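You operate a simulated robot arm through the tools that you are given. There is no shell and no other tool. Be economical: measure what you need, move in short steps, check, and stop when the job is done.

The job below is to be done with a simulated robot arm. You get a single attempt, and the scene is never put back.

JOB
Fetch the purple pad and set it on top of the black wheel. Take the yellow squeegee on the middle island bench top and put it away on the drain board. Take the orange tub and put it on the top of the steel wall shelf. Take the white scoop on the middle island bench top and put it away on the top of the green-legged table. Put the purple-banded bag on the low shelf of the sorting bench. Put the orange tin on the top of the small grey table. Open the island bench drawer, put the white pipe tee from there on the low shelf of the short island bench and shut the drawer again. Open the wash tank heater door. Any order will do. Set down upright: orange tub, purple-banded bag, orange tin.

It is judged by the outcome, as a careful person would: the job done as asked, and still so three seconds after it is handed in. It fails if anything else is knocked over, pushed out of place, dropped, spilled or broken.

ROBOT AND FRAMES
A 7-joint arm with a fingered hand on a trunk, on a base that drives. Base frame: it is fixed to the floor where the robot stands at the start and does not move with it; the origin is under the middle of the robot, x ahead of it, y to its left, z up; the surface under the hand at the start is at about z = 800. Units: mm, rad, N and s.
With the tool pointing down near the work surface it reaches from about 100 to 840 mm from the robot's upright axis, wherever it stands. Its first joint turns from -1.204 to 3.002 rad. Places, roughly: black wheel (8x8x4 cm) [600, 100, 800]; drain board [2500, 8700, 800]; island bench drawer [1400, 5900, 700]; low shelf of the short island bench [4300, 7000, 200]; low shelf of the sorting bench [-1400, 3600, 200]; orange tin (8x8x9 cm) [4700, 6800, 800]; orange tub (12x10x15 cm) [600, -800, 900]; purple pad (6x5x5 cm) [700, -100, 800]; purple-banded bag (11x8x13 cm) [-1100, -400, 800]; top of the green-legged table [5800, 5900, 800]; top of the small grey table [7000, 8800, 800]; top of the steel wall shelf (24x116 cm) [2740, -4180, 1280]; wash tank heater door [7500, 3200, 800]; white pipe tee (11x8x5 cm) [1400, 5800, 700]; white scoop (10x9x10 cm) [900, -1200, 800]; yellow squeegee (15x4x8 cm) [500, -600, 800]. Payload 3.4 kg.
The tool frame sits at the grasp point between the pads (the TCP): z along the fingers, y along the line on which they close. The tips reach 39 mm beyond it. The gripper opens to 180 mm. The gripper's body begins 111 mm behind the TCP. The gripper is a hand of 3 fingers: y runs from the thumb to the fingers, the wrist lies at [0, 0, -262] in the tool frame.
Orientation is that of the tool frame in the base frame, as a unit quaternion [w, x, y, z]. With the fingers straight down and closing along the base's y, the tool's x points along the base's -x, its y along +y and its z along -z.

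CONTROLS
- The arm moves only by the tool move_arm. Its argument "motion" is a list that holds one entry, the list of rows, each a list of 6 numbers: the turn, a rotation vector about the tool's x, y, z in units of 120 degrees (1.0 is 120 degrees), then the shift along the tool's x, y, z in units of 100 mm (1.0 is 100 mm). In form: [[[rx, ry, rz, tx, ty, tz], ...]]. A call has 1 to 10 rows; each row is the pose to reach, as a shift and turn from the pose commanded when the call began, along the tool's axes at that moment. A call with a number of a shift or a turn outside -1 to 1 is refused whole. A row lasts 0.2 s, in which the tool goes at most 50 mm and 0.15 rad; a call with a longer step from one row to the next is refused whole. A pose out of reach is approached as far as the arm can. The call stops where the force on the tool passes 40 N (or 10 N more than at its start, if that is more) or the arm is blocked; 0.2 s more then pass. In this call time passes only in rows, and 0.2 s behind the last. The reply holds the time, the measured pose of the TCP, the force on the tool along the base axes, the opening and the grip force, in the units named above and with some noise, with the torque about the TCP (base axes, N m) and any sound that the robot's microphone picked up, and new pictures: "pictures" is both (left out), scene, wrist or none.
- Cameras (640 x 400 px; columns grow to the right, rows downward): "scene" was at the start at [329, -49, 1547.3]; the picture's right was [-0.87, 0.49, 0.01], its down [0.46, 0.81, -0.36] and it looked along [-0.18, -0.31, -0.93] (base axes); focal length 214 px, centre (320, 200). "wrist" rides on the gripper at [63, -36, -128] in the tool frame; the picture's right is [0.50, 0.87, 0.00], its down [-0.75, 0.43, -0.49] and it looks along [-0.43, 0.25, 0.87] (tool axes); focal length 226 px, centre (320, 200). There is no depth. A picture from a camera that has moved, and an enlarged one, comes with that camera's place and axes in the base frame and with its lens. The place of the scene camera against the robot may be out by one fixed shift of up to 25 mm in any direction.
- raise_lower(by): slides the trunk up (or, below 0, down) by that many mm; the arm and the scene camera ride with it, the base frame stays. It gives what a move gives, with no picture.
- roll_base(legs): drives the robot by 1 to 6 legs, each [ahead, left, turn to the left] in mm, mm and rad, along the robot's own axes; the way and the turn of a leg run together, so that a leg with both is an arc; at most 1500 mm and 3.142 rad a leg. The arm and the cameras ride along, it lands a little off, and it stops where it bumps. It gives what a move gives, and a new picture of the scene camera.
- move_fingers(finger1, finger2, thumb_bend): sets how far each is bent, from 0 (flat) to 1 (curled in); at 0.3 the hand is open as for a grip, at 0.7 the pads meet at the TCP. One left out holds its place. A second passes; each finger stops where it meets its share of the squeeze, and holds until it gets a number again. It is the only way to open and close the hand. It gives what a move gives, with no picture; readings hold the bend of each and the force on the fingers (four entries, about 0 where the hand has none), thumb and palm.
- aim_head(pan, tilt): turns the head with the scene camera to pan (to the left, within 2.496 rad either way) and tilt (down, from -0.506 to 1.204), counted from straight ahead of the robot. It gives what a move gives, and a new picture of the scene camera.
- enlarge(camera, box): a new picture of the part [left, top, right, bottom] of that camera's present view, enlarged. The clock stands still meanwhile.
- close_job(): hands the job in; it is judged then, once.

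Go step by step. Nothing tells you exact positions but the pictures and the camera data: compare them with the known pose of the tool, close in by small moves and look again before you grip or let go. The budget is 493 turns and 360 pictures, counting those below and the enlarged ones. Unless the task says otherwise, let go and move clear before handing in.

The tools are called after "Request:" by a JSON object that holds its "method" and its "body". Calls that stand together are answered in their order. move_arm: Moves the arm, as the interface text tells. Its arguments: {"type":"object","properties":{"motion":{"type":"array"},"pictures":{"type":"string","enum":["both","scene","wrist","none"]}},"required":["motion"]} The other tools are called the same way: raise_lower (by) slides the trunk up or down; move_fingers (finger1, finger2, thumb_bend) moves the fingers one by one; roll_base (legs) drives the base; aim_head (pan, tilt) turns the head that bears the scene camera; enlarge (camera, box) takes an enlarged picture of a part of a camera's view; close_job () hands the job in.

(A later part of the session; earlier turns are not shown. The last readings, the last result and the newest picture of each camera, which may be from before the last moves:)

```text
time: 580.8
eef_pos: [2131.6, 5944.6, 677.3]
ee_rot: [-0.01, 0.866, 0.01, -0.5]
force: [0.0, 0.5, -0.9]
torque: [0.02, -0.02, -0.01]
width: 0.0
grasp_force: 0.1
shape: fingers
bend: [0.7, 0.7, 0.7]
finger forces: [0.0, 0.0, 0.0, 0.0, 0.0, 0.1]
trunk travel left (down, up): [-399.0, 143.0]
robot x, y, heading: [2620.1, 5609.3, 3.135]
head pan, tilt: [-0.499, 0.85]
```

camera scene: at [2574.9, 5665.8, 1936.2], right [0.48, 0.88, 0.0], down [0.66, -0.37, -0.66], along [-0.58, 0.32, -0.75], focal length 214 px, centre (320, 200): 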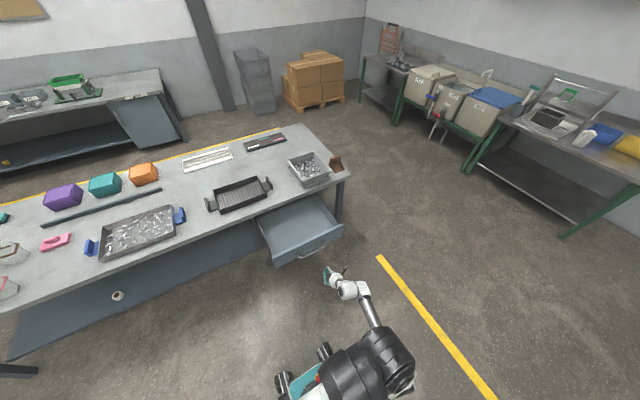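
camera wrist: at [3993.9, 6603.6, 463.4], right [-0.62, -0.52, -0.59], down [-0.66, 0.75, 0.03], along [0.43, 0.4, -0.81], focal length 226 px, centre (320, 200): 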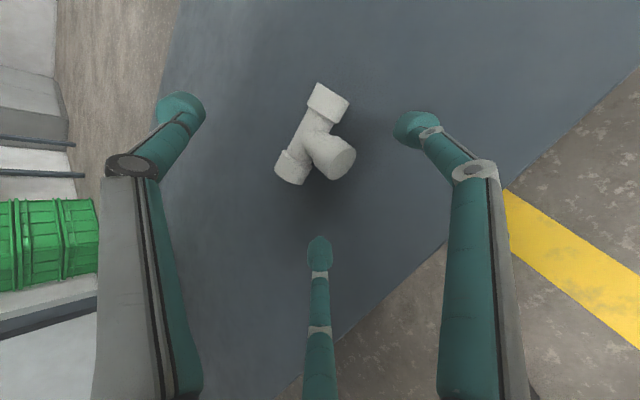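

Request:
{"method": "raise_lower", "body": {"by": 17}}

Request:
{"method": "roll_base", "body": {"legs": [[300, -8, 0]]}}

Request:
{"method": "enlarge", "body": {"camera": "wrist", "box": [0, 0, 640, 400]}}

```text
time: 581.4
eef_pos: [2131.8, 5945.1, 692.9]
ee_rot: [-0.009, 0.866, 0.012, -0.499]
force: [-0.4, 0.5, -0.2]
torque: [-0.01, -0.02, -0.01]
width: 0.0
grasp_force: 0.1
shape: fingers
bend: [0.7, 0.7, 0.7]
finger forces: [0.0, 0.0, 0.0, 0.1, 0.1, 0.0]
trunk travel left (down, up): [-416.0, 126.0]
robot x, y, heading: [2612.1, 5613.0, 3.141]
head pan, tilt: [-0.499, 0.85]
```

```text
time: 583.5
eef_pos: [1833.2, 5951.6, 693.4]
ee_rot: [-0.008, 0.866, 0.013, -0.499]
force: [-0.3, -0.3, 0.1]
torque: [0.03, -0.02, -0.02]
width: 0.0
grasp_force: 0.1
shape: fingers
bend: [0.7, 0.7, 0.7]
finger forces: [0.0, 0.1, 0.0, 0.0, 0.0, 0.0]
trunk travel left (down, up): [-416.0, 126.0]
robot x, y, heading: [2314.3, 5623.7, 3.138]
head pan, tilt: [-0.499, 0.85]
camera scene: at [2281.1, 5671.6, 1953.3], right [0.48, 0.88, 0.0], down [0.66, -0.36, -0.66], along [-0.58, 0.31, -0.75], focal length 214 px, centre (320, 200)
```

scene: 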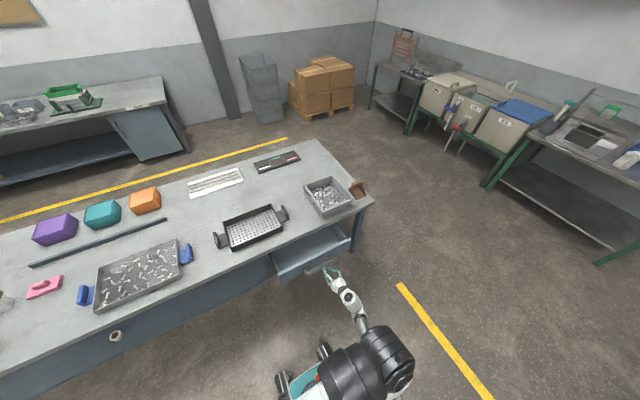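

```text
1.00 times, centred on (320, 200) of wrist (not enlarged: the box is as wide or as high as the picture)
camera zoom: at [1974.6, 5990.0, 705.4], right [0.26, -0.85, -0.46], down [0.05, -0.46, 0.89], along [-0.96, -0.26, -0.07], focal length 226 px, centre (320, 200)
```

zoom: 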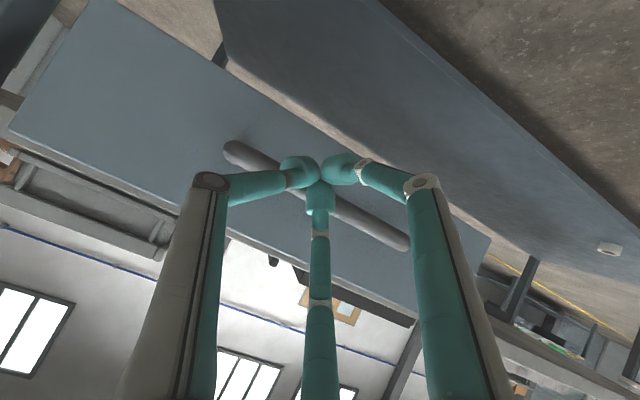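

It's pushing the handle bar nicely. I continue until closed.

Request:
{"method": "roll_base", "body": {"legs": [[205, 0, 0]]}}

Request:
{"method": "roll_base", "body": {"legs": [[30, 0, 0]]}}

Request:
{"method": "enlarge", "body": {"camera": "scene", "box": [220, 160, 400, 320]}}

```text
time: 585.1
eef_pos: [1629.7, 5948.7, 691.9]
ee_rot: [-0.008, 0.867, 0.015, -0.497]
force: [30.5, 0.2, -15.3]
torque: [-0.09, -0.56, 0.0]
width: 2.9
grasp_force: 20.3
shape: fingers
bend: [0.66, 0.74, 0.7]
finger forces: [0.1, 23.2, 0.0, 0.1, 17.8, 0.0]
trunk travel left (down, up): [-416.0, 126.0]
robot x, y, heading: [2110.3, 5620.0, -3.138]
head pan, tilt: [-0.499, 0.85]
camera scene: at [2078.9, 5675.8, 1953.0], right [0.48, 0.88, -0.01], down [0.66, -0.36, -0.66], along [-0.58, 0.31, -0.75], focal length 214 px, centre (320, 200)
```

scene: 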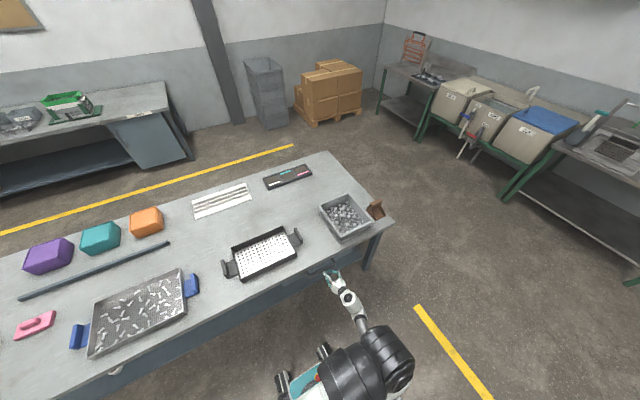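

```text
time: 585.9
eef_pos: [1625.3, 5943.3, 682.7]
ee_rot: [-0.011, 0.873, 0.016, -0.487]
force: [14.6, 0.5, 1.3]
torque: [0.0, 0.11, 0.08]
width: 0.2
grasp_force: 7.4
shape: fingers
bend: [0.7, 0.77, 0.7]
finger forces: [0.0, 14.5, 0.0, 0.1, 0.1, 0.1]
trunk travel left (down, up): [-416.0, 126.0]
robot x, y, heading: [2095.0, 5622.0, -3.139]
head pan, tilt: [-0.499, 0.85]
stopped in leg 1: the force on the tool passed its limit at 54 N (the readings are from after the stop); the commanded pose is now the measured one
camera scene: at [2062.3, 5673.1, 1953.4], right [0.48, 0.88, 0.0], down [0.66, -0.36, -0.66], along [-0.58, 0.31, -0.75], focal length 214 px, centre (320, 200)
```

scene: 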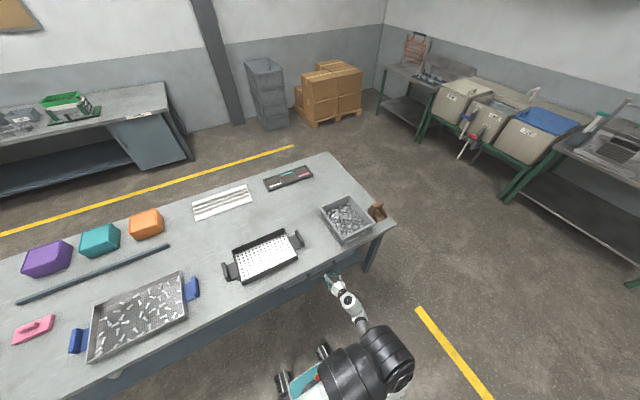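

```text
2.50 times, centred on (310, 240) of scene
camera zoom: at [2062.3, 5673.1, 1953.4], right [0.48, 0.88, 0.0], down [0.66, -0.36, -0.66], along [-0.58, 0.31, -0.75], focal length 536 px, centre (345, 100)
```

zoom: 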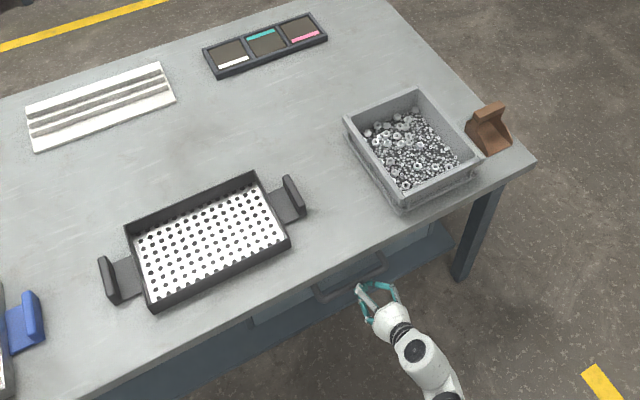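

Request:
{"method": "roll_base", "body": {"legs": [[-200, 0, 0]]}}

Request:
{"method": "enlarge", "body": {"camera": "wrist", "box": [0, 0, 640, 400]}}

```text
time: 587.5
eef_pos: [1824.0, 5943.6, 682.9]
ee_rot: [-0.01, 0.873, 0.018, -0.488]
force: [0.3, -0.5, 0.4]
torque: [-0.03, 0.01, -0.04]
width: 2.5
grasp_force: 0.0
shape: fingers
bend: [0.68, 0.72, 0.69]
finger forces: [0.0, 0.0, 0.1, 0.0, 0.0, 0.0]
trunk travel left (down, up): [-416.0, 126.0]
robot x, y, heading: [2295.0, 5620.7, -3.136]
head pan, tilt: [-0.499, 0.85]
camera scene: at [2261.6, 5673.4, 1953.3], right [0.48, 0.88, 0.0], down [0.66, -0.36, -0.66], along [-0.58, 0.31, -0.75], focal length 214 px, centre (320, 200)
```

scene: 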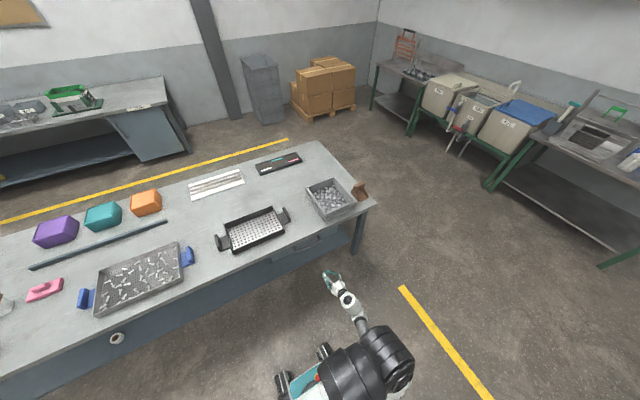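

```text
1.00 times, centred on (320, 200) of wrist (not enlarged: the box is as wide or as high as the picture)
camera zoom: at [1964.7, 5982.4, 699.1], right [0.28, -0.85, -0.46], down [0.03, -0.47, 0.88], along [-0.96, -0.26, -0.1], focal length 226 px, centre (320, 200)
```

zoom: 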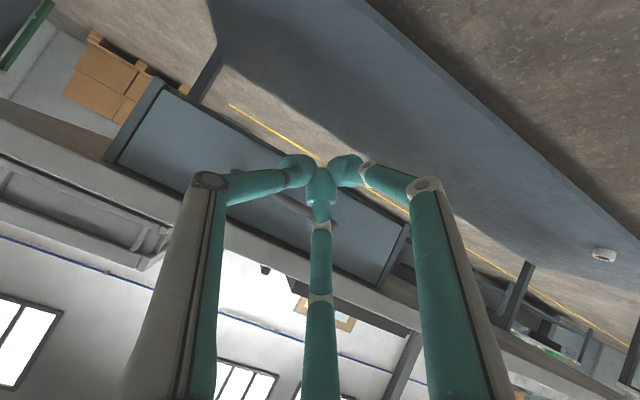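

The drawer is shut. Next is the bag: I drive through the lanes to the west aisle, with the hand raised.

Request:
{"method": "raise_lower", "body": {"by": 120}}

Request:
{"method": "roll_base", "body": {"legs": [[0, 1500, 0], [0, 670, 0], [1500, 0, 0], [780, 0, 0]]}}

```text
time: 589.0
eef_pos: [1823.4, 5942.4, 805.0]
ee_rot: [-0.011, 0.872, 0.018, -0.488]
force: [-0.9, 0.3, -0.4]
torque: [0.03, 0.02, -0.02]
width: 2.8
grasp_force: 0.1
shape: fingers
bend: [0.68, 0.72, 0.69]
finger forces: [0.0, 0.0, 0.0, 0.1, 0.1, 0.0]
trunk travel left (down, up): [-536.0, 6.0]
robot x, y, heading: [2294.3, 5619.9, -3.141]
head pan, tilt: [-0.499, 0.85]
```

```text
time: 610.6
eef_pos: [-444.6, 3699.0, 804.0]
ee_rot: [-0.005, 0.872, 0.031, -0.488]
force: [-0.5, 0.0, -0.5]
torque: [0.03, -0.02, -0.02]
width: 2.8
grasp_force: 0.0
shape: fingers
bend: [0.68, 0.72, 0.69]
finger forces: [0.1, 0.0, 0.1, 0.1, 0.0, 0.1]
trunk travel left (down, up): [-536.0, 6.0]
robot x, y, heading: [35.3, 3394.7, -3.106]
head pan, tilt: [-0.499, 0.85]
camera scene: at [10.9, 3442.9, 2072.8], right [0.45, 0.89, 0.0], down [0.67, -0.34, -0.66], along [-0.59, 0.29, -0.75], focal length 214 px, centre (320, 200)
```

scene: 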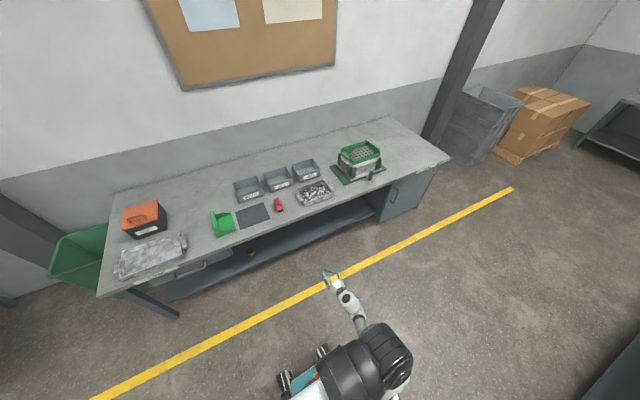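

That is the sorting bench; its low shelf edge is near x=-985, with free space around y=3700. I go on to the bag.

Request:
{"method": "roll_base", "body": {"legs": [[0, 0, -0.036], [0, 1500, 0], [0, 1500, 0], [0, 1090, 0]]}}

Request:
{"method": "aim_head", "body": {"pan": -0.3, "tilt": 0.8}}

Request:
{"method": "enlarge", "body": {"camera": "scene", "box": [220, 100, 460, 280]}}

```text
time: 630.6
eef_pos: [-396.6, -380.3, 802.4]
ee_rot: [-0.008, 0.872, 0.022, -0.489]
force: [0.0, -0.1, -0.4]
torque: [0.03, -0.03, 0.0]
width: 2.9
grasp_force: 0.1
shape: fingers
bend: [0.68, 0.72, 0.69]
finger forces: [0.0, 0.0, 0.0, 0.1, 0.0, 0.0]
trunk travel left (down, up): [-536.0, 6.0]
robot x, y, heading: [77.5, -696.8, -3.127]
head pan, tilt: [-0.499, 0.85]
camera scene: at [53.3, -635.0, 2072.5], right [0.47, 0.88, -0.01], down [0.67, -0.36, -0.66], along [-0.58, 0.3, -0.75], focal length 214 px, centre (320, 200)
```

scene: 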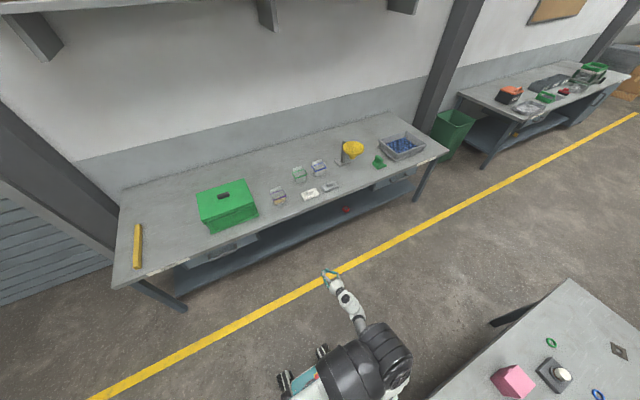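

```text
time: 631.4
eef_pos: [-396.7, -382.0, 804.4]
ee_rot: [-0.01, 0.872, 0.024, -0.488]
force: [-0.3, 0.4, -0.6]
torque: [-0.01, 0.01, -0.04]
width: 2.6
grasp_force: 0.1
shape: fingers
bend: [0.68, 0.72, 0.69]
finger forces: [0.0, 0.0, 0.0, 0.0, 0.1, 0.1]
trunk travel left (down, up): [-536.0, 6.0]
robot x, y, heading: [77.8, -694.6, -3.126]
head pan, tilt: [-0.3, 0.799]
camera scene: at [45.1, -651.5, 2076.7], right [0.28, 0.96, -0.01], down [0.69, -0.21, -0.7], along [-0.67, 0.19, -0.72], focal length 214 px, centre (320, 200)
```

scene: 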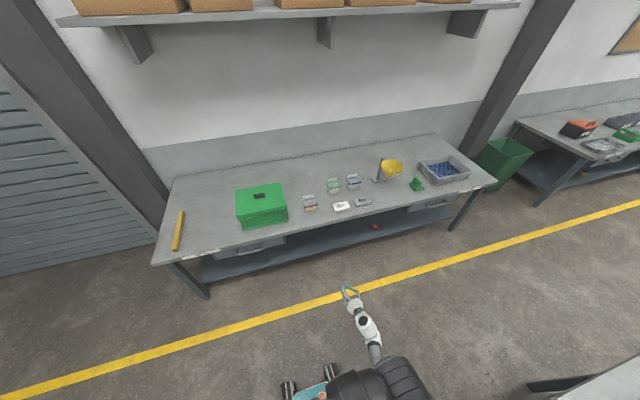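

```text
2.22 times, centred on (340, 190) of scene
camera zoom: at [45.1, -651.5, 2076.7], right [0.28, 0.96, -0.01], down [0.69, -0.21, -0.7], along [-0.67, 0.19, -0.72], focal length 477 px, centre (276, 222)
```

zoom: 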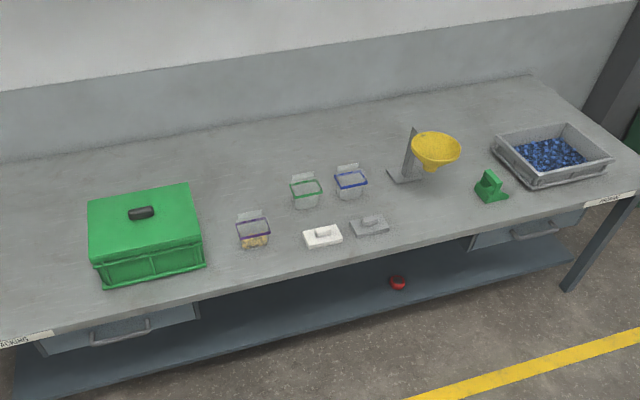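

The bag stands near (-1045,-418). I raise the hand to its height and approach with the fingers open wide.

Request:
{"method": "move_fingers", "body": {"finger1": 0.22, "finger2": 0.22, "thumb_bend": 0.22}}

Request:
{"method": "move_arm", "body": {"motion": [[[0, 0, 0, -0.3, 0, -0.18], [0, 0, 0, -0.6, 0, -0.36]]], "pictures": "none"}}

Request:
{"method": "roll_base", "body": {"legs": [[440, 50, 0]]}}

Request:
{"method": "move_arm", "body": {"motion": [[[0, 0, 0, 0, 0, 0], [0, 0, 0, 0, 0, 0], [0, 0, 0, 0, 0, 0]]], "pictures": "wrist"}}

```text
time: 632.4
eef_pos: [-396.9, -384.4, 806.8]
ee_rot: [-0.012, 0.872, 0.023, -0.489]
force: [0.3, -1.1, 1.1]
torque: [0.0, 0.02, 0.01]
width: 171.9
grasp_force: 0.1
shape: fingers
bend: [0.22, 0.22, 0.22]
finger forces: [0.0, 0.0, 0.0, 0.0, 0.0, 0.1]
trunk travel left (down, up): [-536.0, 6.0]
robot x, y, heading: [77.5, -694.4, -3.131]
head pan, tilt: [-0.3, 0.799]
```

```text
time: 633.0
eef_pos: [-396.2, -391.9, 877.4]
ee_rot: [-0.013, 0.872, 0.024, -0.488]
force: [0.0, -0.2, -0.2]
torque: [0.01, 0.01, 0.0]
width: 171.9
grasp_force: 0.1
shape: fingers
bend: [0.22, 0.22, 0.22]
finger forces: [0.1, 0.1, 0.0, 0.0, 0.1, 0.0]
trunk travel left (down, up): [-536.0, 6.0]
robot x, y, heading: [81.5, -699.2, -3.127]
head pan, tilt: [-0.3, 0.799]
```

```text
time: 635.6
eef_pos: [-832.5, -452.1, 875.2]
ee_rot: [-0.009, 0.872, 0.027, -0.489]
force: [-0.7, -0.2, 0.1]
torque: [-0.02, 0.03, -0.01]
width: 172.0
grasp_force: 0.1
shape: fingers
bend: [0.22, 0.22, 0.22]
finger forces: [0.1, 0.1, 0.1, 0.0, 0.1, 0.0]
trunk travel left (down, up): [-536.0, 6.0]
robot x, y, heading: [-355.4, -756.7, -3.118]
head pan, tilt: [-0.3, 0.799]
camera scene: at [-389.1, -718.2, 2076.9], right [0.27, 0.96, 0.0], down [0.69, -0.2, -0.7], along [-0.67, 0.19, -0.72], focal length 214 px, centre (320, 200)
```

scene: 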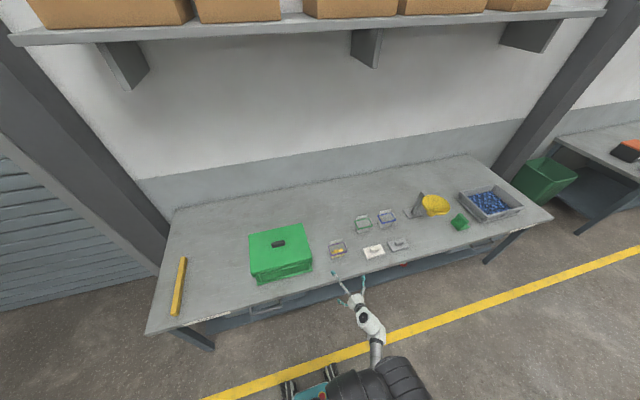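

```text
time: 636.4
eef_pos: [-831.0, -453.9, 875.4]
ee_rot: [-0.01, 0.872, 0.027, -0.489]
force: [-0.5, -0.2, -0.3]
torque: [0.01, -0.02, 0.04]
width: 172.0
grasp_force: 0.2
shape: fingers
bend: [0.22, 0.22, 0.22]
finger forces: [0.1, 0.0, 0.0, 0.0, 0.0, 0.1]
trunk travel left (down, up): [-536.0, 6.0]
robot x, y, heading: [-357.9, -754.3, -3.117]
head pan, tilt: [-0.3, 0.799]
camera wrist: at [-691.5, -411.4, 892.2], right [0.29, -0.84, -0.46], down [0.04, -0.47, 0.88], along [-0.96, -0.28, -0.1], focal length 226 px, centre (320, 200)
```

wrist: 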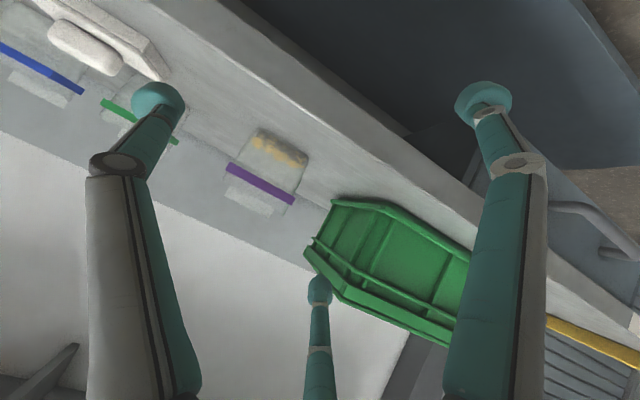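

The lower finger would hit the bench this way. I roll the hand so two fingers take the bag's sides and the thumb its back, at about 45° pitch.

Request:
{"method": "roll_base", "body": {"legs": [[-120, 0, 0]]}}

Request:
{"method": "move_arm", "body": {"motion": [[[0, 0, -0.07, 0, 0, 0], [0, 0, -0.14, 0, 0, 0], [0, 0, -0.21, 0, 0, 0], [0, 0, -0.28, 0, 0, 0], [0, 0, -0.35, 0, 0, 0], [0, 0, -0.42, 0, 0, 0], [0, 0, -0.49, 0, 0, 0], [0, 0, -0.56, 0, 0, 0], [0, 0, -0.63, 0, 0, 0], [0, 0, -0.7, 0, 0, 0]]], "pictures": "none"}}

Request:
{"method": "move_arm", "body": {"motion": [[[-0.06, 0, -0.05, 0, 0, 0], [-0.12, 0, -0.05, 0, 0, 0], [-0.12, 0, -0.05, 0, 0, 0]]], "pictures": "wrist"}}

```text
time: 637.7
eef_pos: [-713.7, -450.5, 876.5]
ee_rot: [-0.01, 0.872, 0.027, -0.489]
force: [-0.3, 0.4, -0.1]
torque: [-0.01, 0.01, -0.02]
width: 172.1
grasp_force: 0.0
shape: fingers
bend: [0.22, 0.22, 0.22]
finger forces: [0.0, 0.1, 0.0, 0.0, 0.1, 0.0]
trunk travel left (down, up): [-536.0, 6.0]
robot x, y, heading: [-237.4, -749.7, -3.118]
head pan, tilt: [-0.3, 0.799]
camera scene: at [-270.1, -714.6, 2076.8], right [0.27, 0.96, 0.0], down [0.69, -0.2, -0.7], along [-0.67, 0.19, -0.72], focal length 214 px, centre (320, 200)
```

scene: 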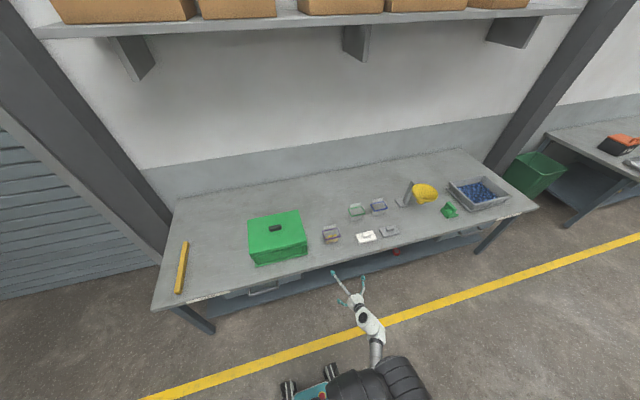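

```text
time: 639.9
eef_pos: [-713.1, -451.2, 876.6]
ee_rot: [-0.336, 0.627, 0.606, -0.356]
force: [-0.4, 0.7, 0.4]
torque: [0.02, 0.01, -0.02]
width: 172.0
grasp_force: 0.0
shape: fingers
bend: [0.22, 0.22, 0.22]
finger forces: [0.1, 0.0, 0.0, 0.1, 0.0, 0.0]
trunk travel left (down, up): [-536.0, 6.0]
robot x, y, heading: [-236.9, -751.3, -3.117]
head pan, tilt: [-0.3, 0.799]
```

```text
refused: row 1 steps farther than a row can; nothing moved
```

Request:
{"method": "move_arm", "body": {"motion": [[[-0.05, 0, -0.02, 0, 0, 0], [-0.1, 0, -0.05, 0, 0, 0], [-0.12, 0, -0.05, 0, 0, 0]]], "pictures": "wrist"}}

```text
time: 640.7
eef_pos: [-714.0, -451.5, 876.9]
ee_rot: [-0.272, 0.634, 0.676, -0.26]
force: [-0.1, 0.0, 0.0]
torque: [0.0, -0.03, -0.03]
width: 171.8
grasp_force: 0.1
shape: fingers
bend: [0.22, 0.22, 0.22]
finger forces: [0.0, 0.1, 0.0, 0.0, 0.0, 0.0]
trunk travel left (down, up): [-536.0, 6.0]
robot x, y, heading: [-238.7, -747.9, -3.118]
head pan, tilt: [-0.3, 0.799]
camera wrist: at [-654.0, -390.0, 997.4], right [0.6, 0.55, -0.58], down [0.69, -0.72, 0.02], along [-0.41, -0.42, -0.81], focal length 226 px, centre (320, 200)
```

wrist: 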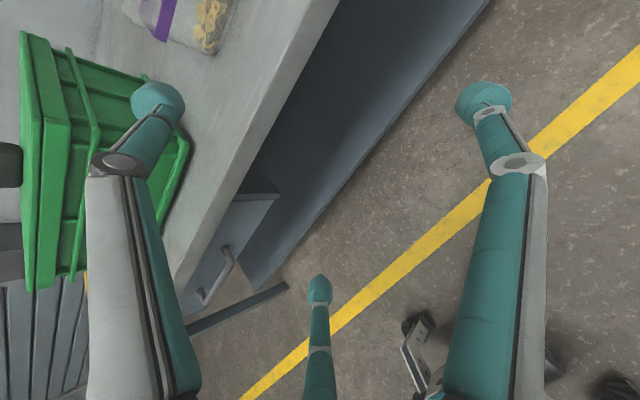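

Request:
{"method": "move_fingers", "body": {"finger1": 0.33, "finger2": 0.33, "thumb_bend": 0.28}}

Request:
{"method": "move_arm", "body": {"motion": [[[0, 0, 0, 0, -0.3, -0.3], [0, 0, 0, 0, -0.6, -0.6], [0, 0, 0, 0, -0.66, -0.68]]], "pictures": "none"}}

Request:
{"method": "roll_base", "body": {"legs": [[255, -20, 0]]}}

Request:
{"method": "move_arm", "body": {"motion": [[[0, 0, 0, 0, 0, 0], [0, 0, 0, 0, 0, 0], [0, 0, 0, 0, 0, 0]]], "pictures": "wrist"}}

```text
time: 641.7
eef_pos: [-714.9, -452.5, 877.5]
ee_rot: [-0.271, 0.634, 0.676, -0.26]
force: [-0.1, -0.2, -0.1]
torque: [0.01, -0.01, 0.01]
width: 149.3
grasp_force: 0.0
shape: fingers
bend: [0.33, 0.33, 0.28]
finger forces: [0.0, 0.0, 0.0, 0.0, 0.1, 0.1]
trunk travel left (down, up): [-536.0, 6.0]
robot x, y, heading: [-237.2, -752.9, -3.117]
head pan, tilt: [-0.3, 0.799]
```

```text
time: 642.5
eef_pos: [-714.2, -458.0, 973.2]
ee_rot: [-0.272, 0.634, 0.676, -0.259]
force: [-0.1, 0.5, -0.4]
torque: [-0.02, 0.01, 0.02]
width: 149.6
grasp_force: 0.1
shape: fingers
bend: [0.33, 0.33, 0.28]
finger forces: [0.0, 0.0, 0.1, 0.0, 0.0, 0.0]
trunk travel left (down, up): [-536.0, 6.0]
robot x, y, heading: [-236.9, -750.5, -3.116]
head pan, tilt: [-0.3, 0.799]
```

```text
time: 644.3
eef_pos: [-974.5, -445.5, 971.9]
ee_rot: [-0.272, 0.633, 0.677, -0.26]
force: [-0.2, -0.4, 1.0]
torque: [-0.02, -0.01, -0.02]
width: 149.3
grasp_force: 0.0
shape: fingers
bend: [0.33, 0.33, 0.28]
finger forces: [0.1, 0.0, 0.0, 0.1, 0.0, 0.0]
trunk travel left (down, up): [-536.0, 6.0]
robot x, y, heading: [-496.2, -734.6, -3.119]
head pan, tilt: [-0.3, 0.799]
camera scene: at [-530.3, -699.4, 2076.8], right [0.27, 0.96, 0.0], down [0.69, -0.2, -0.7], along [-0.67, 0.19, -0.72], focal length 214 px, centre (320, 200)
```

scene: 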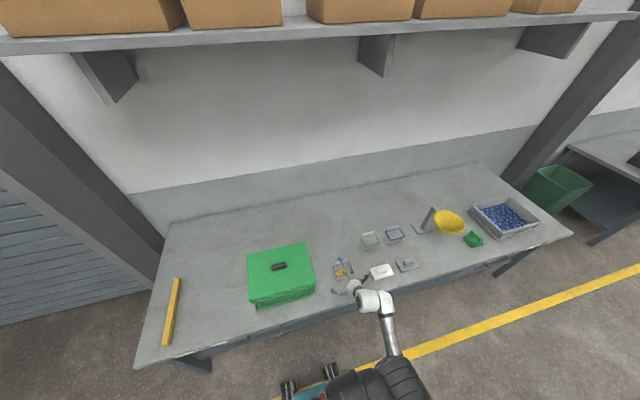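

```text
time: 645.1
eef_pos: [-974.8, -447.9, 972.5]
ee_rot: [-0.273, 0.633, 0.677, -0.258]
force: [0.5, 0.3, 1.1]
torque: [0.05, -0.03, 0.02]
width: 149.2
grasp_force: 0.1
shape: fingers
bend: [0.33, 0.33, 0.28]
finger forces: [0.0, 0.1, 0.0, 0.1, 0.1, 0.0]
trunk travel left (down, up): [-536.0, 6.0]
robot x, y, heading: [-493.3, -737.5, -3.12]
head pan, tilt: [-0.3, 0.799]
camera wrist: at [-913.9, -386.1, 1093.3], right [0.59, 0.56, -0.58], down [0.69, -0.72, 0.02], along [-0.41, -0.41, -0.81], focal length 226 px, centre (320, 200)
```

wrist: 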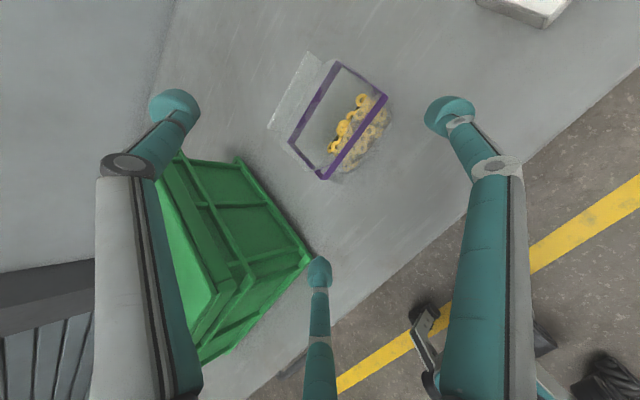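

The bag's rim spans x -1033…-1112, y -368…-475. I descend diagonally over it.

Request:
{"method": "move_arm", "body": {"motion": [[[0, 0, 0, 0.1, -0.05, 0.4], [0, 0, 0, 0.26, -0.13, 0.8], [0, 0, 0, 0.26, -0.13, 0.8]]], "pictures": "wrist"}}

```text
time: 645.9
eef_pos: [-1042.6, -424.2, 928.9]
ee_rot: [-0.273, 0.633, 0.677, -0.259]
force: [-0.1, 0.2, -0.2]
torque: [-0.02, -0.01, 0.02]
width: 149.3
grasp_force: 0.0
shape: fingers
bend: [0.33, 0.33, 0.28]
finger forces: [0.0, 0.0, 0.1, 0.0, 0.1, 0.0]
trunk travel left (down, up): [-536.0, 6.0]
robot x, y, heading: [-494.0, -738.0, -3.117]
head pan, tilt: [-0.3, 0.799]
camera wrist: at [-982.3, -362.8, 1047.7], right [0.59, 0.56, -0.58], down [0.69, -0.72, 0.02], along [-0.41, -0.41, -0.81], focal length 226 px, centre (320, 200)
```

wrist: 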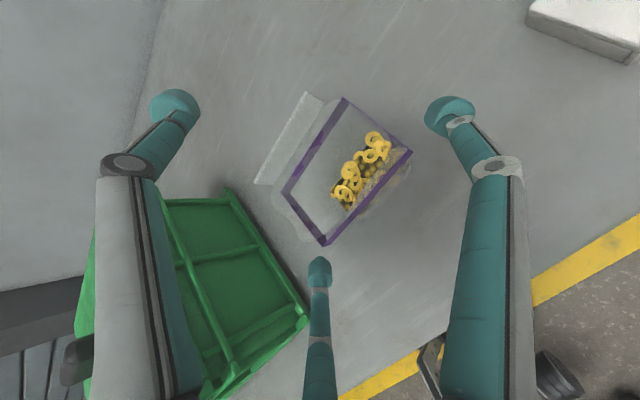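

Request:
{"method": "move_arm", "body": {"motion": [[[0, 0, 0, 0.06, 0.02, 0.3], [0, 0, 0, 0.06, 0.04, 0.65], [0, 0, 0, 0.06, 0.04, 0.65]]], "pictures": "wrist"}}

```text
time: 646.7
eef_pos: [-1086.0, -417.0, 874.9]
ee_rot: [-0.272, 0.632, 0.678, -0.259]
force: [0.0, -0.3, 0.3]
torque: [0.02, 0.01, 0.0]
width: 149.4
grasp_force: 0.1
shape: fingers
bend: [0.33, 0.33, 0.28]
finger forces: [0.0, 0.1, 0.0, 0.0, 0.1, 0.0]
trunk travel left (down, up): [-536.0, 6.0]
robot x, y, heading: [-496.3, -739.9, -3.119]
head pan, tilt: [-0.3, 0.799]
camera wrist: at [-1025.2, -355.6, 996.3], right [0.59, 0.56, -0.58], down [0.69, -0.72, 0.02], along [-0.41, -0.41, -0.81], focal length 226 px, centre (320, 200)
```

wrist: 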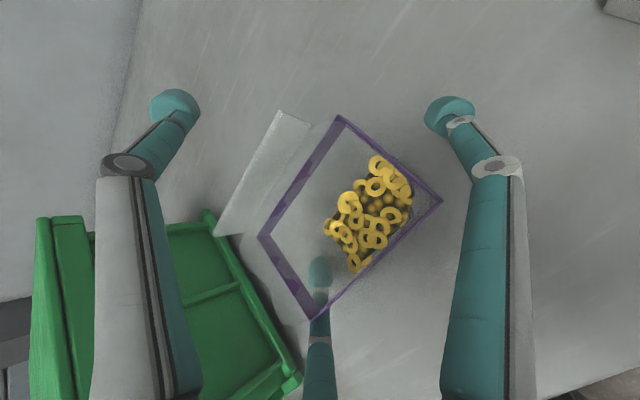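

Request:
{"method": "move_fingers", "body": {"finger1": 0.7, "finger2": 0.7, "thumb_bend": 0.5}}

Request:
{"method": "enlarge", "body": {"camera": "wrist", "box": [120, 40, 520, 360]}}

```text
time: 647.7
eef_pos: [-1085.5, -417.2, 876.1]
ee_rot: [-0.272, 0.633, 0.677, -0.258]
force: [-0.4, -0.3, -3.4]
torque: [0.01, 0.01, -0.01]
width: 80.7
grasp_force: 8.8
shape: fingers
bend: [0.45, 0.45, 0.5]
finger forces: [8.9, 8.8, 0.0, 0.0, 0.4, 0.0]
trunk travel left (down, up): [-536.0, 6.0]
robot x, y, heading: [-494.5, -734.4, -3.12]
head pan, tilt: [-0.3, 0.799]
```

```text
1.25 times, centred on (320, 200) of wrist
camera zoom: at [-1025.8, -355.8, 996.0], right [0.6, 0.56, -0.58], down [0.69, -0.72, 0.02], along [-0.41, -0.41, -0.81], focal length 283 px, centre (320, 200)
```

zoom: 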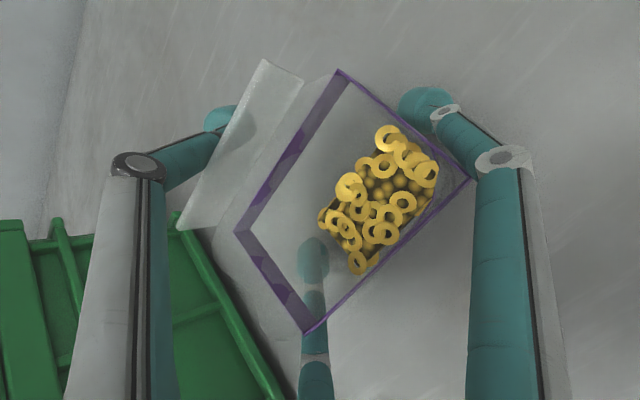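

Request:
{"method": "move_fingers", "body": {"thumb_bend": 0.53}}

Request:
{"method": "move_arm", "body": {"motion": [[[0, 0, 0, 0, -0.07, -0.07], [0, 0, 0, 0, -0.14, -0.14], [0, 0, 0, 0, -0.28, -0.28]]], "pictures": "wrist"}}

Request:
{"method": "enlarge", "body": {"camera": "scene", "box": [280, 220, 440, 320]}}

```text
time: 648.7
eef_pos: [-1088.3, -417.2, 874.6]
ee_rot: [-0.272, 0.633, 0.677, -0.258]
force: [-0.4, 0.4, -3.0]
torque: [-0.04, 0.0, -0.03]
width: 76.0
grasp_force: 9.9
shape: fingers
bend: [0.45, 0.45, 0.52]
finger forces: [9.3, 9.2, 0.0, 0.1, 1.8, 0.1]
trunk travel left (down, up): [-536.0, 6.0]
robot x, y, heading: [-495.0, -738.0, -3.114]
head pan, tilt: [-0.3, 0.799]
```

```text
time: 649.5
eef_pos: [-1085.2, -417.6, 916.3]
ee_rot: [-0.272, 0.633, 0.677, -0.258]
force: [-0.7, -0.7, -4.3]
torque: [0.01, 0.02, -0.03]
width: 76.0
grasp_force: 10.1
shape: fingers
bend: [0.45, 0.45, 0.52]
finger forces: [9.4, 9.2, 0.1, 0.0, 1.8, 0.0]
trunk travel left (down, up): [-536.0, 6.0]
robot x, y, heading: [-492.2, -736.5, -3.116]
head pan, tilt: [-0.3, 0.799]
camera wrist: at [-1024.6, -356.9, 1036.9], right [0.6, 0.56, -0.58], down [0.69, -0.72, 0.02], along [-0.41, -0.41, -0.81], focal length 226 px, centre (320, 200)
```

wrist: 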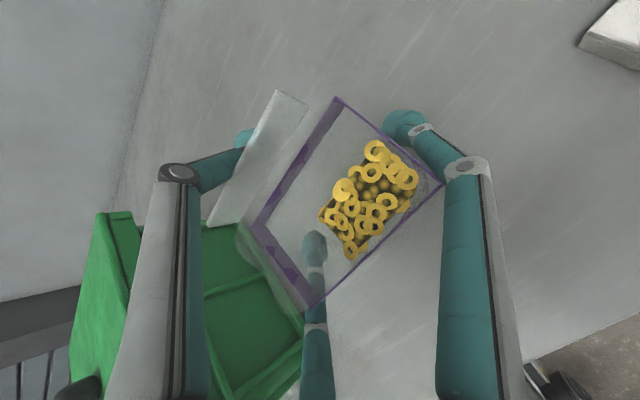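

```text
4.00 times, centred on (360, 270) of scene
camera zoom: at [-531.8, -697.2, 2076.7], right [0.27, 0.96, 0.0], down [0.69, -0.2, -0.7], along [-0.67, 0.19, -0.72], focal length 858 px, centre (160, -80)
```

zoom: 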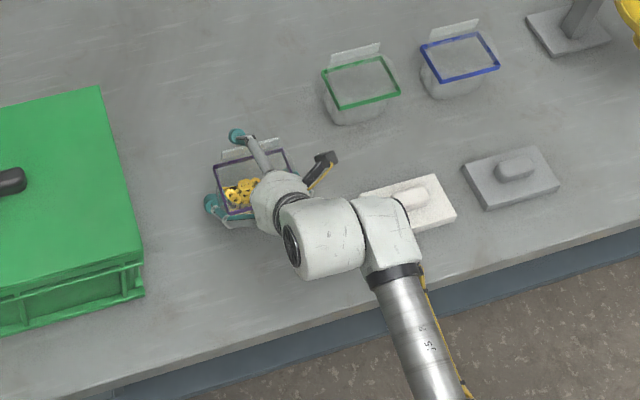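

The bag is lifted and upright. I back out and drive to the sorting bench.

Request:
{"method": "move_arm", "body": {"motion": [[[0, 0, 0, 0, -0.15, -0.15], [0, 0, 0, 0, -0.3, -0.3]]], "pictures": "none"}}

Request:
{"method": "roll_base", "body": {"legs": [[-500, 0, 0], [0, 0, -0.025], [0, -1500, 0], [0, -1500, 0], [0, -1130, 0]]}}

```text
time: 650.1
eef_pos: [-1084.4, -421.6, 957.7]
ee_rot: [-0.272, 0.633, 0.677, -0.258]
force: [0.8, 0.4, -2.8]
torque: [-0.04, 0.0, -0.01]
width: 76.2
grasp_force: 10.1
shape: fingers
bend: [0.45, 0.45, 0.52]
finger forces: [9.4, 9.2, 0.1, 0.1, 1.7, 0.0]
trunk travel left (down, up): [-536.0, 6.0]
robot x, y, heading: [-500.4, -738.7, -3.116]
head pan, tilt: [-0.3, 0.799]
```

```text
time: 673.0
eef_pos: [-629.3, 3741.6, 957.3]
ee_rot: [-0.271, 0.633, 0.678, -0.259]
force: [-0.5, 0.7, -2.8]
torque: [0.01, 0.02, 0.01]
width: 75.7
grasp_force: 10.3
shape: fingers
bend: [0.45, 0.45, 0.52]
finger forces: [9.4, 9.2, 0.1, 0.1, 1.3, 0.0]
trunk travel left (down, up): [-536.0, 6.0]
robot x, y, heading: [-36.9, 3428.0, -3.113]
head pan, tilt: [-0.3, 0.799]
camera scene: at [-76.3, 3464.2, 2076.8], right [0.27, 0.96, 0.0], down [0.69, -0.2, -0.7], along [-0.67, 0.19, -0.72], focal length 214 px, centre (320, 200)
```

scene: 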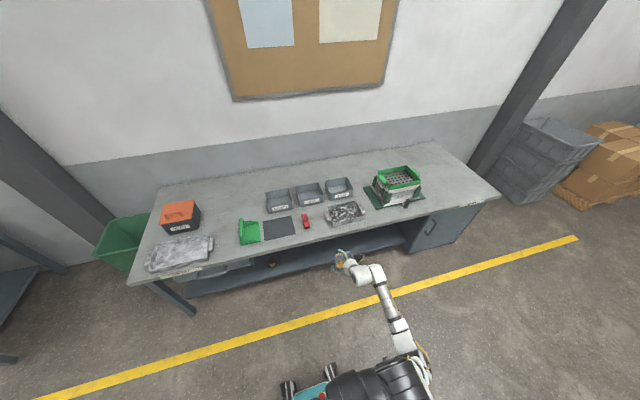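

Request:
{"method": "roll_base", "body": {"legs": [[0, 0, -0.028]]}}

Request:
{"method": "raise_lower", "body": {"by": -400}}

Request:
{"method": "raise_lower", "body": {"by": -130}}

Request:
{"method": "move_arm", "body": {"motion": [[[0, 0, 0, 0, 0.15, 0.15], [0, 0, 0, 0, 0.3, 0.3], [0, 0, 0, 0, 0.45, 0.45], [0, 0, 0, 0, 0.55, 0.55]]], "pictures": "wrist"}}

Request:
{"method": "aim_head", "body": {"pan": -0.4, "tilt": 1.0}}

```text
time: 673.7
eef_pos: [-621.5, 3754.9, 959.6]
ee_rot: [-0.278, 0.64, 0.67, -0.254]
force: [-0.5, -0.7, -2.5]
torque: [-0.02, 0.04, 0.01]
width: 75.5
grasp_force: 10.0
shape: fingers
bend: [0.45, 0.45, 0.52]
finger forces: [9.6, 9.3, 0.1, 0.1, 1.3, 0.1]
trunk travel left (down, up): [-536.0, 6.0]
robot x, y, heading: [-37.7, 3425.4, 3.141]
head pan, tilt: [-0.3, 0.799]
camera scene: at [-76.0, 3466.5, 2076.7], right [0.3, 0.95, 0.0], down [0.69, -0.22, -0.69], along [-0.66, 0.2, -0.72], focal length 214 px, centre (320, 200)
```

scene: 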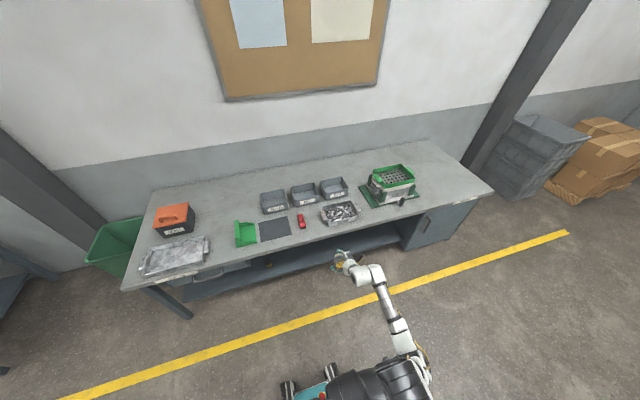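

```text
time: 677.5
eef_pos: [-619.4, 3751.4, 561.3]
ee_rot: [-0.279, 0.64, 0.669, -0.255]
force: [0.3, -0.3, -3.8]
torque: [0.0, 0.01, 0.02]
width: 75.3
grasp_force: 10.1
shape: fingers
bend: [0.45, 0.45, 0.52]
finger forces: [9.7, 9.3, 0.1, 0.0, 1.2, 0.1]
trunk travel left (down, up): [-136.0, 406.0]
robot x, y, heading: [-36.9, 3426.4, 3.143]
head pan, tilt: [-0.3, 0.799]
```

```text
time: 679.1
eef_pos: [-618.6, 3751.0, 432.0]
ee_rot: [-0.278, 0.64, 0.669, -0.254]
force: [-0.4, 0.1, -3.2]
torque: [-0.01, -0.04, 0.01]
width: 75.4
grasp_force: 10.0
shape: fingers
bend: [0.45, 0.45, 0.52]
finger forces: [9.5, 9.3, 0.0, 0.0, 1.1, 0.0]
trunk travel left (down, up): [-6.0, 536.0]
robot x, y, heading: [-41.1, 3427.2, 3.141]
head pan, tilt: [-0.3, 0.799]
```

```text
time: 680.1
eef_pos: [-618.7, 3754.8, 351.2]
ee_rot: [-0.277, 0.64, 0.67, -0.254]
force: [1.0, 0.5, -2.4]
torque: [-0.01, 0.04, 0.02]
width: 75.6
grasp_force: 9.9
shape: fingers
bend: [0.45, 0.45, 0.53]
finger forces: [9.6, 9.2, 0.0, 0.0, 1.3, 0.1]
trunk travel left (down, up): [-6.0, 536.0]
robot x, y, heading: [-38.4, 3427.3, 3.144]
head pan, tilt: [-0.3, 0.799]
camera wrist: at [-557.1, 3813.9, 472.2], right [0.61, 0.54, -0.58], down [0.67, -0.74, 0.01], along [-0.42, -0.4, -0.82], focal length 226 px, centre (320, 200)
```

wrist: 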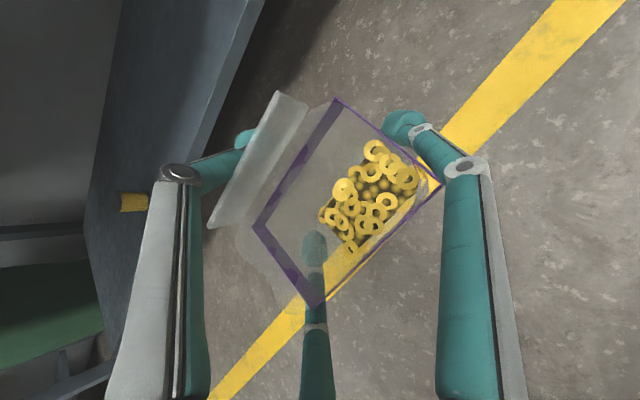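

```text
time: 680.9
eef_pos: [-619.4, 3754.1, 351.4]
ee_rot: [-0.278, 0.641, 0.669, -0.253]
force: [-0.1, 0.7, -2.3]
torque: [-0.03, -0.02, -0.01]
width: 75.7
grasp_force: 9.8
shape: fingers
bend: [0.45, 0.45, 0.53]
finger forces: [9.6, 9.3, 0.0, 0.0, 1.2, 0.0]
trunk travel left (down, up): [-6.0, 536.0]
robot x, y, heading: [-38.0, 3427.0, 3.144]
head pan, tilt: [-0.4, 1.0]
camera scene: at [-552.4, 3468.5, 1451.7], right [0.39, 0.92, 0.0], down [0.78, -0.33, -0.54], along [-0.49, 0.21, -0.84], focal length 214 px, centre (320, 200)
```

scene: 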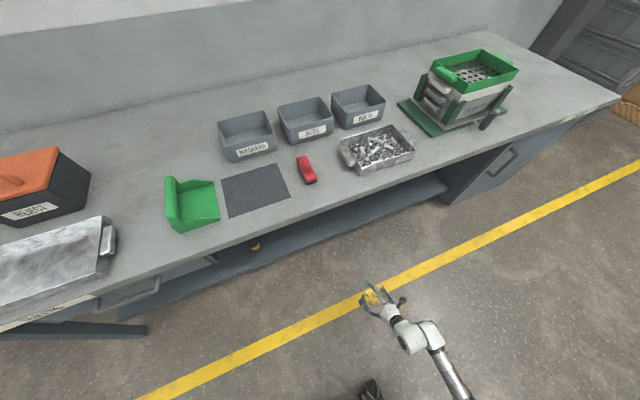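

I drive in under the bench towards the shelf.

Request:
{"method": "roll_base", "body": {"legs": [[420, 0, 0]]}}

Request:
{"method": "enlarge", "body": {"camera": "wrist", "box": [0, 0, 640, 400]}}

```text
time: 683.4
eef_pos: [-1038.4, 3760.1, 352.2]
ee_rot: [-0.279, 0.643, 0.667, -0.253]
force: [-0.4, -0.5, -2.4]
torque: [-0.02, 0.02, -0.01]
width: 75.3
grasp_force: 10.3
shape: fingers
bend: [0.45, 0.45, 0.53]
finger forces: [9.6, 9.2, 0.1, 0.0, 1.2, 0.0]
trunk travel left (down, up): [-6.0, 536.0]
robot x, y, heading: [-458.8, 3425.7, 3.138]
head pan, tilt: [-0.4, 1.0]
camera scene: at [-974.4, 3473.7, 1451.7], right [0.4, 0.92, 0.0], down [0.78, -0.34, -0.54], along [-0.49, 0.21, -0.84], focal length 214 px, centre (320, 200)
```

scene: 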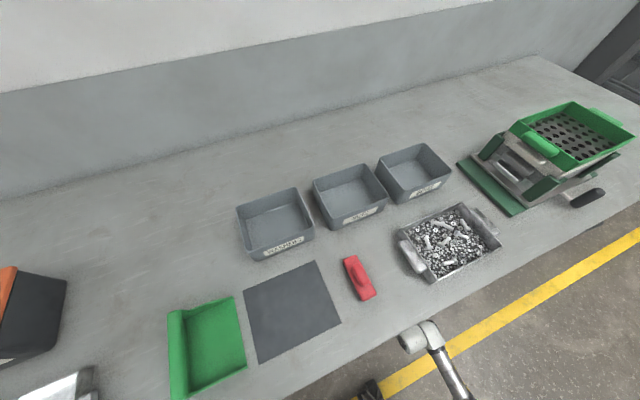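

```text
1.00 times, centred on (320, 200) of wrist (not enlarged: the box is as wide or as high as the picture)
camera zoom: at [-976.8, 3819.1, 472.3], right [0.61, 0.54, -0.58], down [0.67, -0.74, 0.01], along [-0.42, -0.4, -0.82], focal length 226 px, centre (320, 200)
```

zoom: 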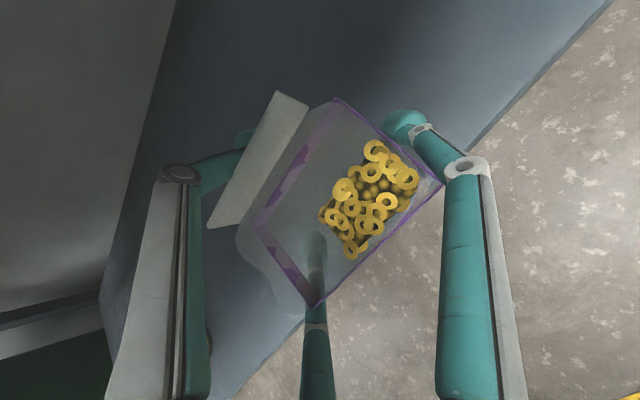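

Request:
{"method": "roll_base", "body": {"legs": [[80, 0, 0]]}}

Request:
{"method": "move_arm", "body": {"motion": [[[0, 0, 0, 0, 0.1, 0.1], [0, 0, 0, 0, 0.2, 0.2], [0, 0, 0, 0, 0.25, 0.25]]], "pictures": "none"}}

Request:
{"method": "move_arm", "body": {"motion": [[[0, 0, 0, 0, 0.03, 0.03], [0, 0, 0, 0, 0.06, 0.06]]], "pictures": "none"}}

```text
time: 684.5
eef_pos: [-1118.0, 3759.9, 355.3]
ee_rot: [-0.281, 0.641, 0.668, -0.253]
force: [0.6, -0.6, -3.3]
torque: [0.0, 0.03, 0.01]
width: 75.1
grasp_force: 10.0
shape: fingers
bend: [0.45, 0.45, 0.53]
finger forces: [9.6, 9.4, 0.0, 0.0, 1.2, 0.1]
trunk travel left (down, up): [-6.0, 536.0]
robot x, y, heading: [-543.8, 3428.3, 3.137]
head pan, tilt: [-0.4, 1.0]
camera scene: at [-1053.5, 3474.0, 1451.6], right [0.4, 0.92, 0.0], down [0.78, -0.34, -0.54], along [-0.49, 0.21, -0.84], focal length 214 px, centre (320, 200)
```

scene: 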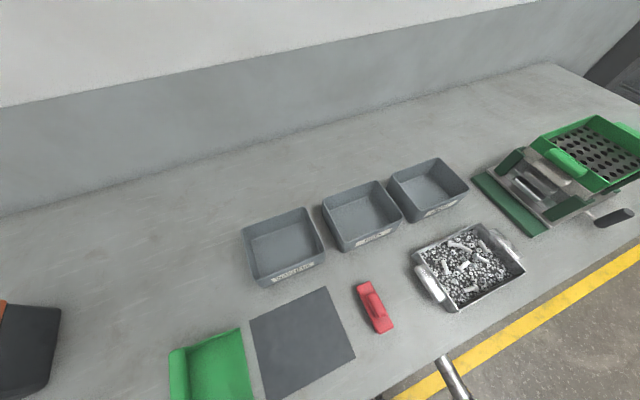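

```text
time: 685.3
eef_pos: [-1115.9, 3760.3, 322.0]
ee_rot: [-0.283, 0.641, 0.668, -0.252]
force: [0.0, 0.3, -3.3]
torque: [-0.02, 0.01, 0.01]
width: 75.2
grasp_force: 9.8
shape: fingers
bend: [0.45, 0.45, 0.53]
finger forces: [9.5, 9.2, 0.0, 0.1, 1.1, 0.0]
trunk travel left (down, up): [-6.0, 536.0]
robot x, y, heading: [-541.4, 3432.8, 3.136]
head pan, tilt: [-0.4, 1.0]
```

```text
time: 685.9
eef_pos: [-1114.7, 3760.3, 313.9]
ee_rot: [-0.282, 0.641, 0.668, -0.252]
force: [-0.6, 0.9, -2.9]
torque: [-0.04, 0.05, -0.02]
width: 75.6
grasp_force: 9.8
shape: fingers
bend: [0.45, 0.45, 0.53]
finger forces: [9.6, 9.4, 0.0, 0.0, 1.2, 0.0]
trunk travel left (down, up): [-6.0, 536.0]
robot x, y, heading: [-541.5, 3428.6, 3.127]
head pan, tilt: [-0.4, 1.0]
```

Request:
{"method": "move_arm", "body": {"motion": [[[0, 0, 0, 0, 0.04, 0.04], [0, 0, 0, 0, 0.08, 0.08]]], "pictures": "none"}}

Request:
{"method": "move_arm", "body": {"motion": [[[0, 0, 0, 0, 0.03, 0.03], [0, 0, 0, 0, 0.06, 0.06]]], "pictures": "none"}}

```text
time: 686.5
eef_pos: [-1115.1, 3762.4, 305.2]
ee_rot: [-0.284, 0.64, 0.667, -0.254]
force: [1.0, 1.4, 4.2]
torque: [-0.23, -0.36, 0.1]
width: 76.1
grasp_force: 10.5
shape: fingers
bend: [0.45, 0.45, 0.52]
finger forces: [8.8, 8.4, 0.0, 0.1, 3.7, 0.1]
trunk travel left (down, up): [-6.0, 536.0]
robot x, y, heading: [-539.4, 3427.5, 3.132]
head pan, tilt: [-0.4, 1.0]
```

```text
time: 687.1
eef_pos: [-1117.8, 3761.5, 297.2]
ee_rot: [-0.287, 0.64, 0.666, -0.254]
force: [-3.3, 1.6, 17.6]
torque: [-0.18, -0.52, -0.06]
width: 80.1
grasp_force: 15.4
shape: fingers
bend: [0.46, 0.46, 0.5]
finger forces: [7.9, 8.0, 0.0, 0.0, 13.2, 0.1]
trunk travel left (down, up): [-6.0, 536.0]
robot x, y, heading: [-543.8, 3428.8, 3.139]
head pan, tilt: [-0.4, 1.0]
```

The bag is on the shelf. I ease off and release.

Request:
{"method": "move_arm", "body": {"motion": [[[0, 0, 0, 0, -0.03, -0.03]]], "pictures": "none"}}

Request:
{"method": "move_fingers", "body": {"thumb_bend": 0.28}}

Request:
{"method": "move_fingers", "body": {"finger1": 0.33, "finger2": 0.33}}

Request:
{"method": "enlarge", "body": {"camera": "wrist", "box": [0, 0, 640, 400]}}

```text
time: 687.5
eef_pos: [-1116.6, 3760.4, 299.1]
ee_rot: [-0.283, 0.64, 0.668, -0.253]
force: [-4.5, 0.9, 11.5]
torque: [-0.14, -0.27, 0.01]
width: 79.3
grasp_force: 13.4
shape: fingers
bend: [0.46, 0.46, 0.51]
finger forces: [8.5, 8.8, 0.0, 0.0, 9.7, 0.0]
trunk travel left (down, up): [-6.0, 536.0]
robot x, y, heading: [-541.0, 3430.9, 3.139]
head pan, tilt: [-0.4, 1.0]
```

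```text
time: 688.5
eef_pos: [-1113.8, 3761.5, 297.6]
ee_rot: [-0.283, 0.641, 0.668, -0.252]
force: [0.6, 0.3, -3.4]
torque: [-0.03, -0.03, 0.0]
width: 120.6
grasp_force: 9.1
shape: fingers
bend: [0.46, 0.46, 0.28]
finger forces: [9.1, 9.4, 0.0, 0.0, 0.0, 0.0]
trunk travel left (down, up): [-6.0, 536.0]
robot x, y, heading: [-541.7, 3428.2, 3.134]
head pan, tilt: [-0.4, 1.0]
```

```text
time: 689.5
eef_pos: [-1115.1, 3760.7, 299.1]
ee_rot: [-0.283, 0.64, 0.668, -0.252]
force: [0.8, -0.1, -0.6]
torque: [0.0, 0.0, -0.03]
width: 148.1
grasp_force: 0.0
shape: fingers
bend: [0.33, 0.33, 0.28]
finger forces: [0.0, 0.1, 0.0, 0.0, 0.0, 0.0]
trunk travel left (down, up): [-6.0, 536.0]
robot x, y, heading: [-539.9, 3430.5, 3.132]
head pan, tilt: [-0.4, 1.0]
```

```text
1.00 times, centred on (320, 200) of wrist (not enlarged: the box is as wide or as high as the picture)
camera zoom: at [-1052.0, 3819.7, 419.5], right [0.61, 0.54, -0.58], down [0.67, -0.74, 0.01], along [-0.43, -0.39, -0.82], focal length 226 px, centre (320, 200)
```

zoom: 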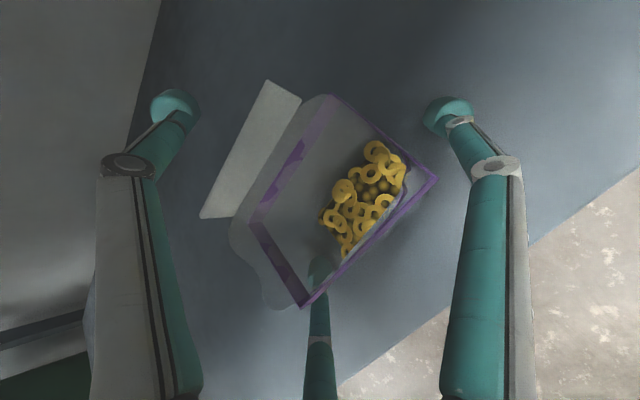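

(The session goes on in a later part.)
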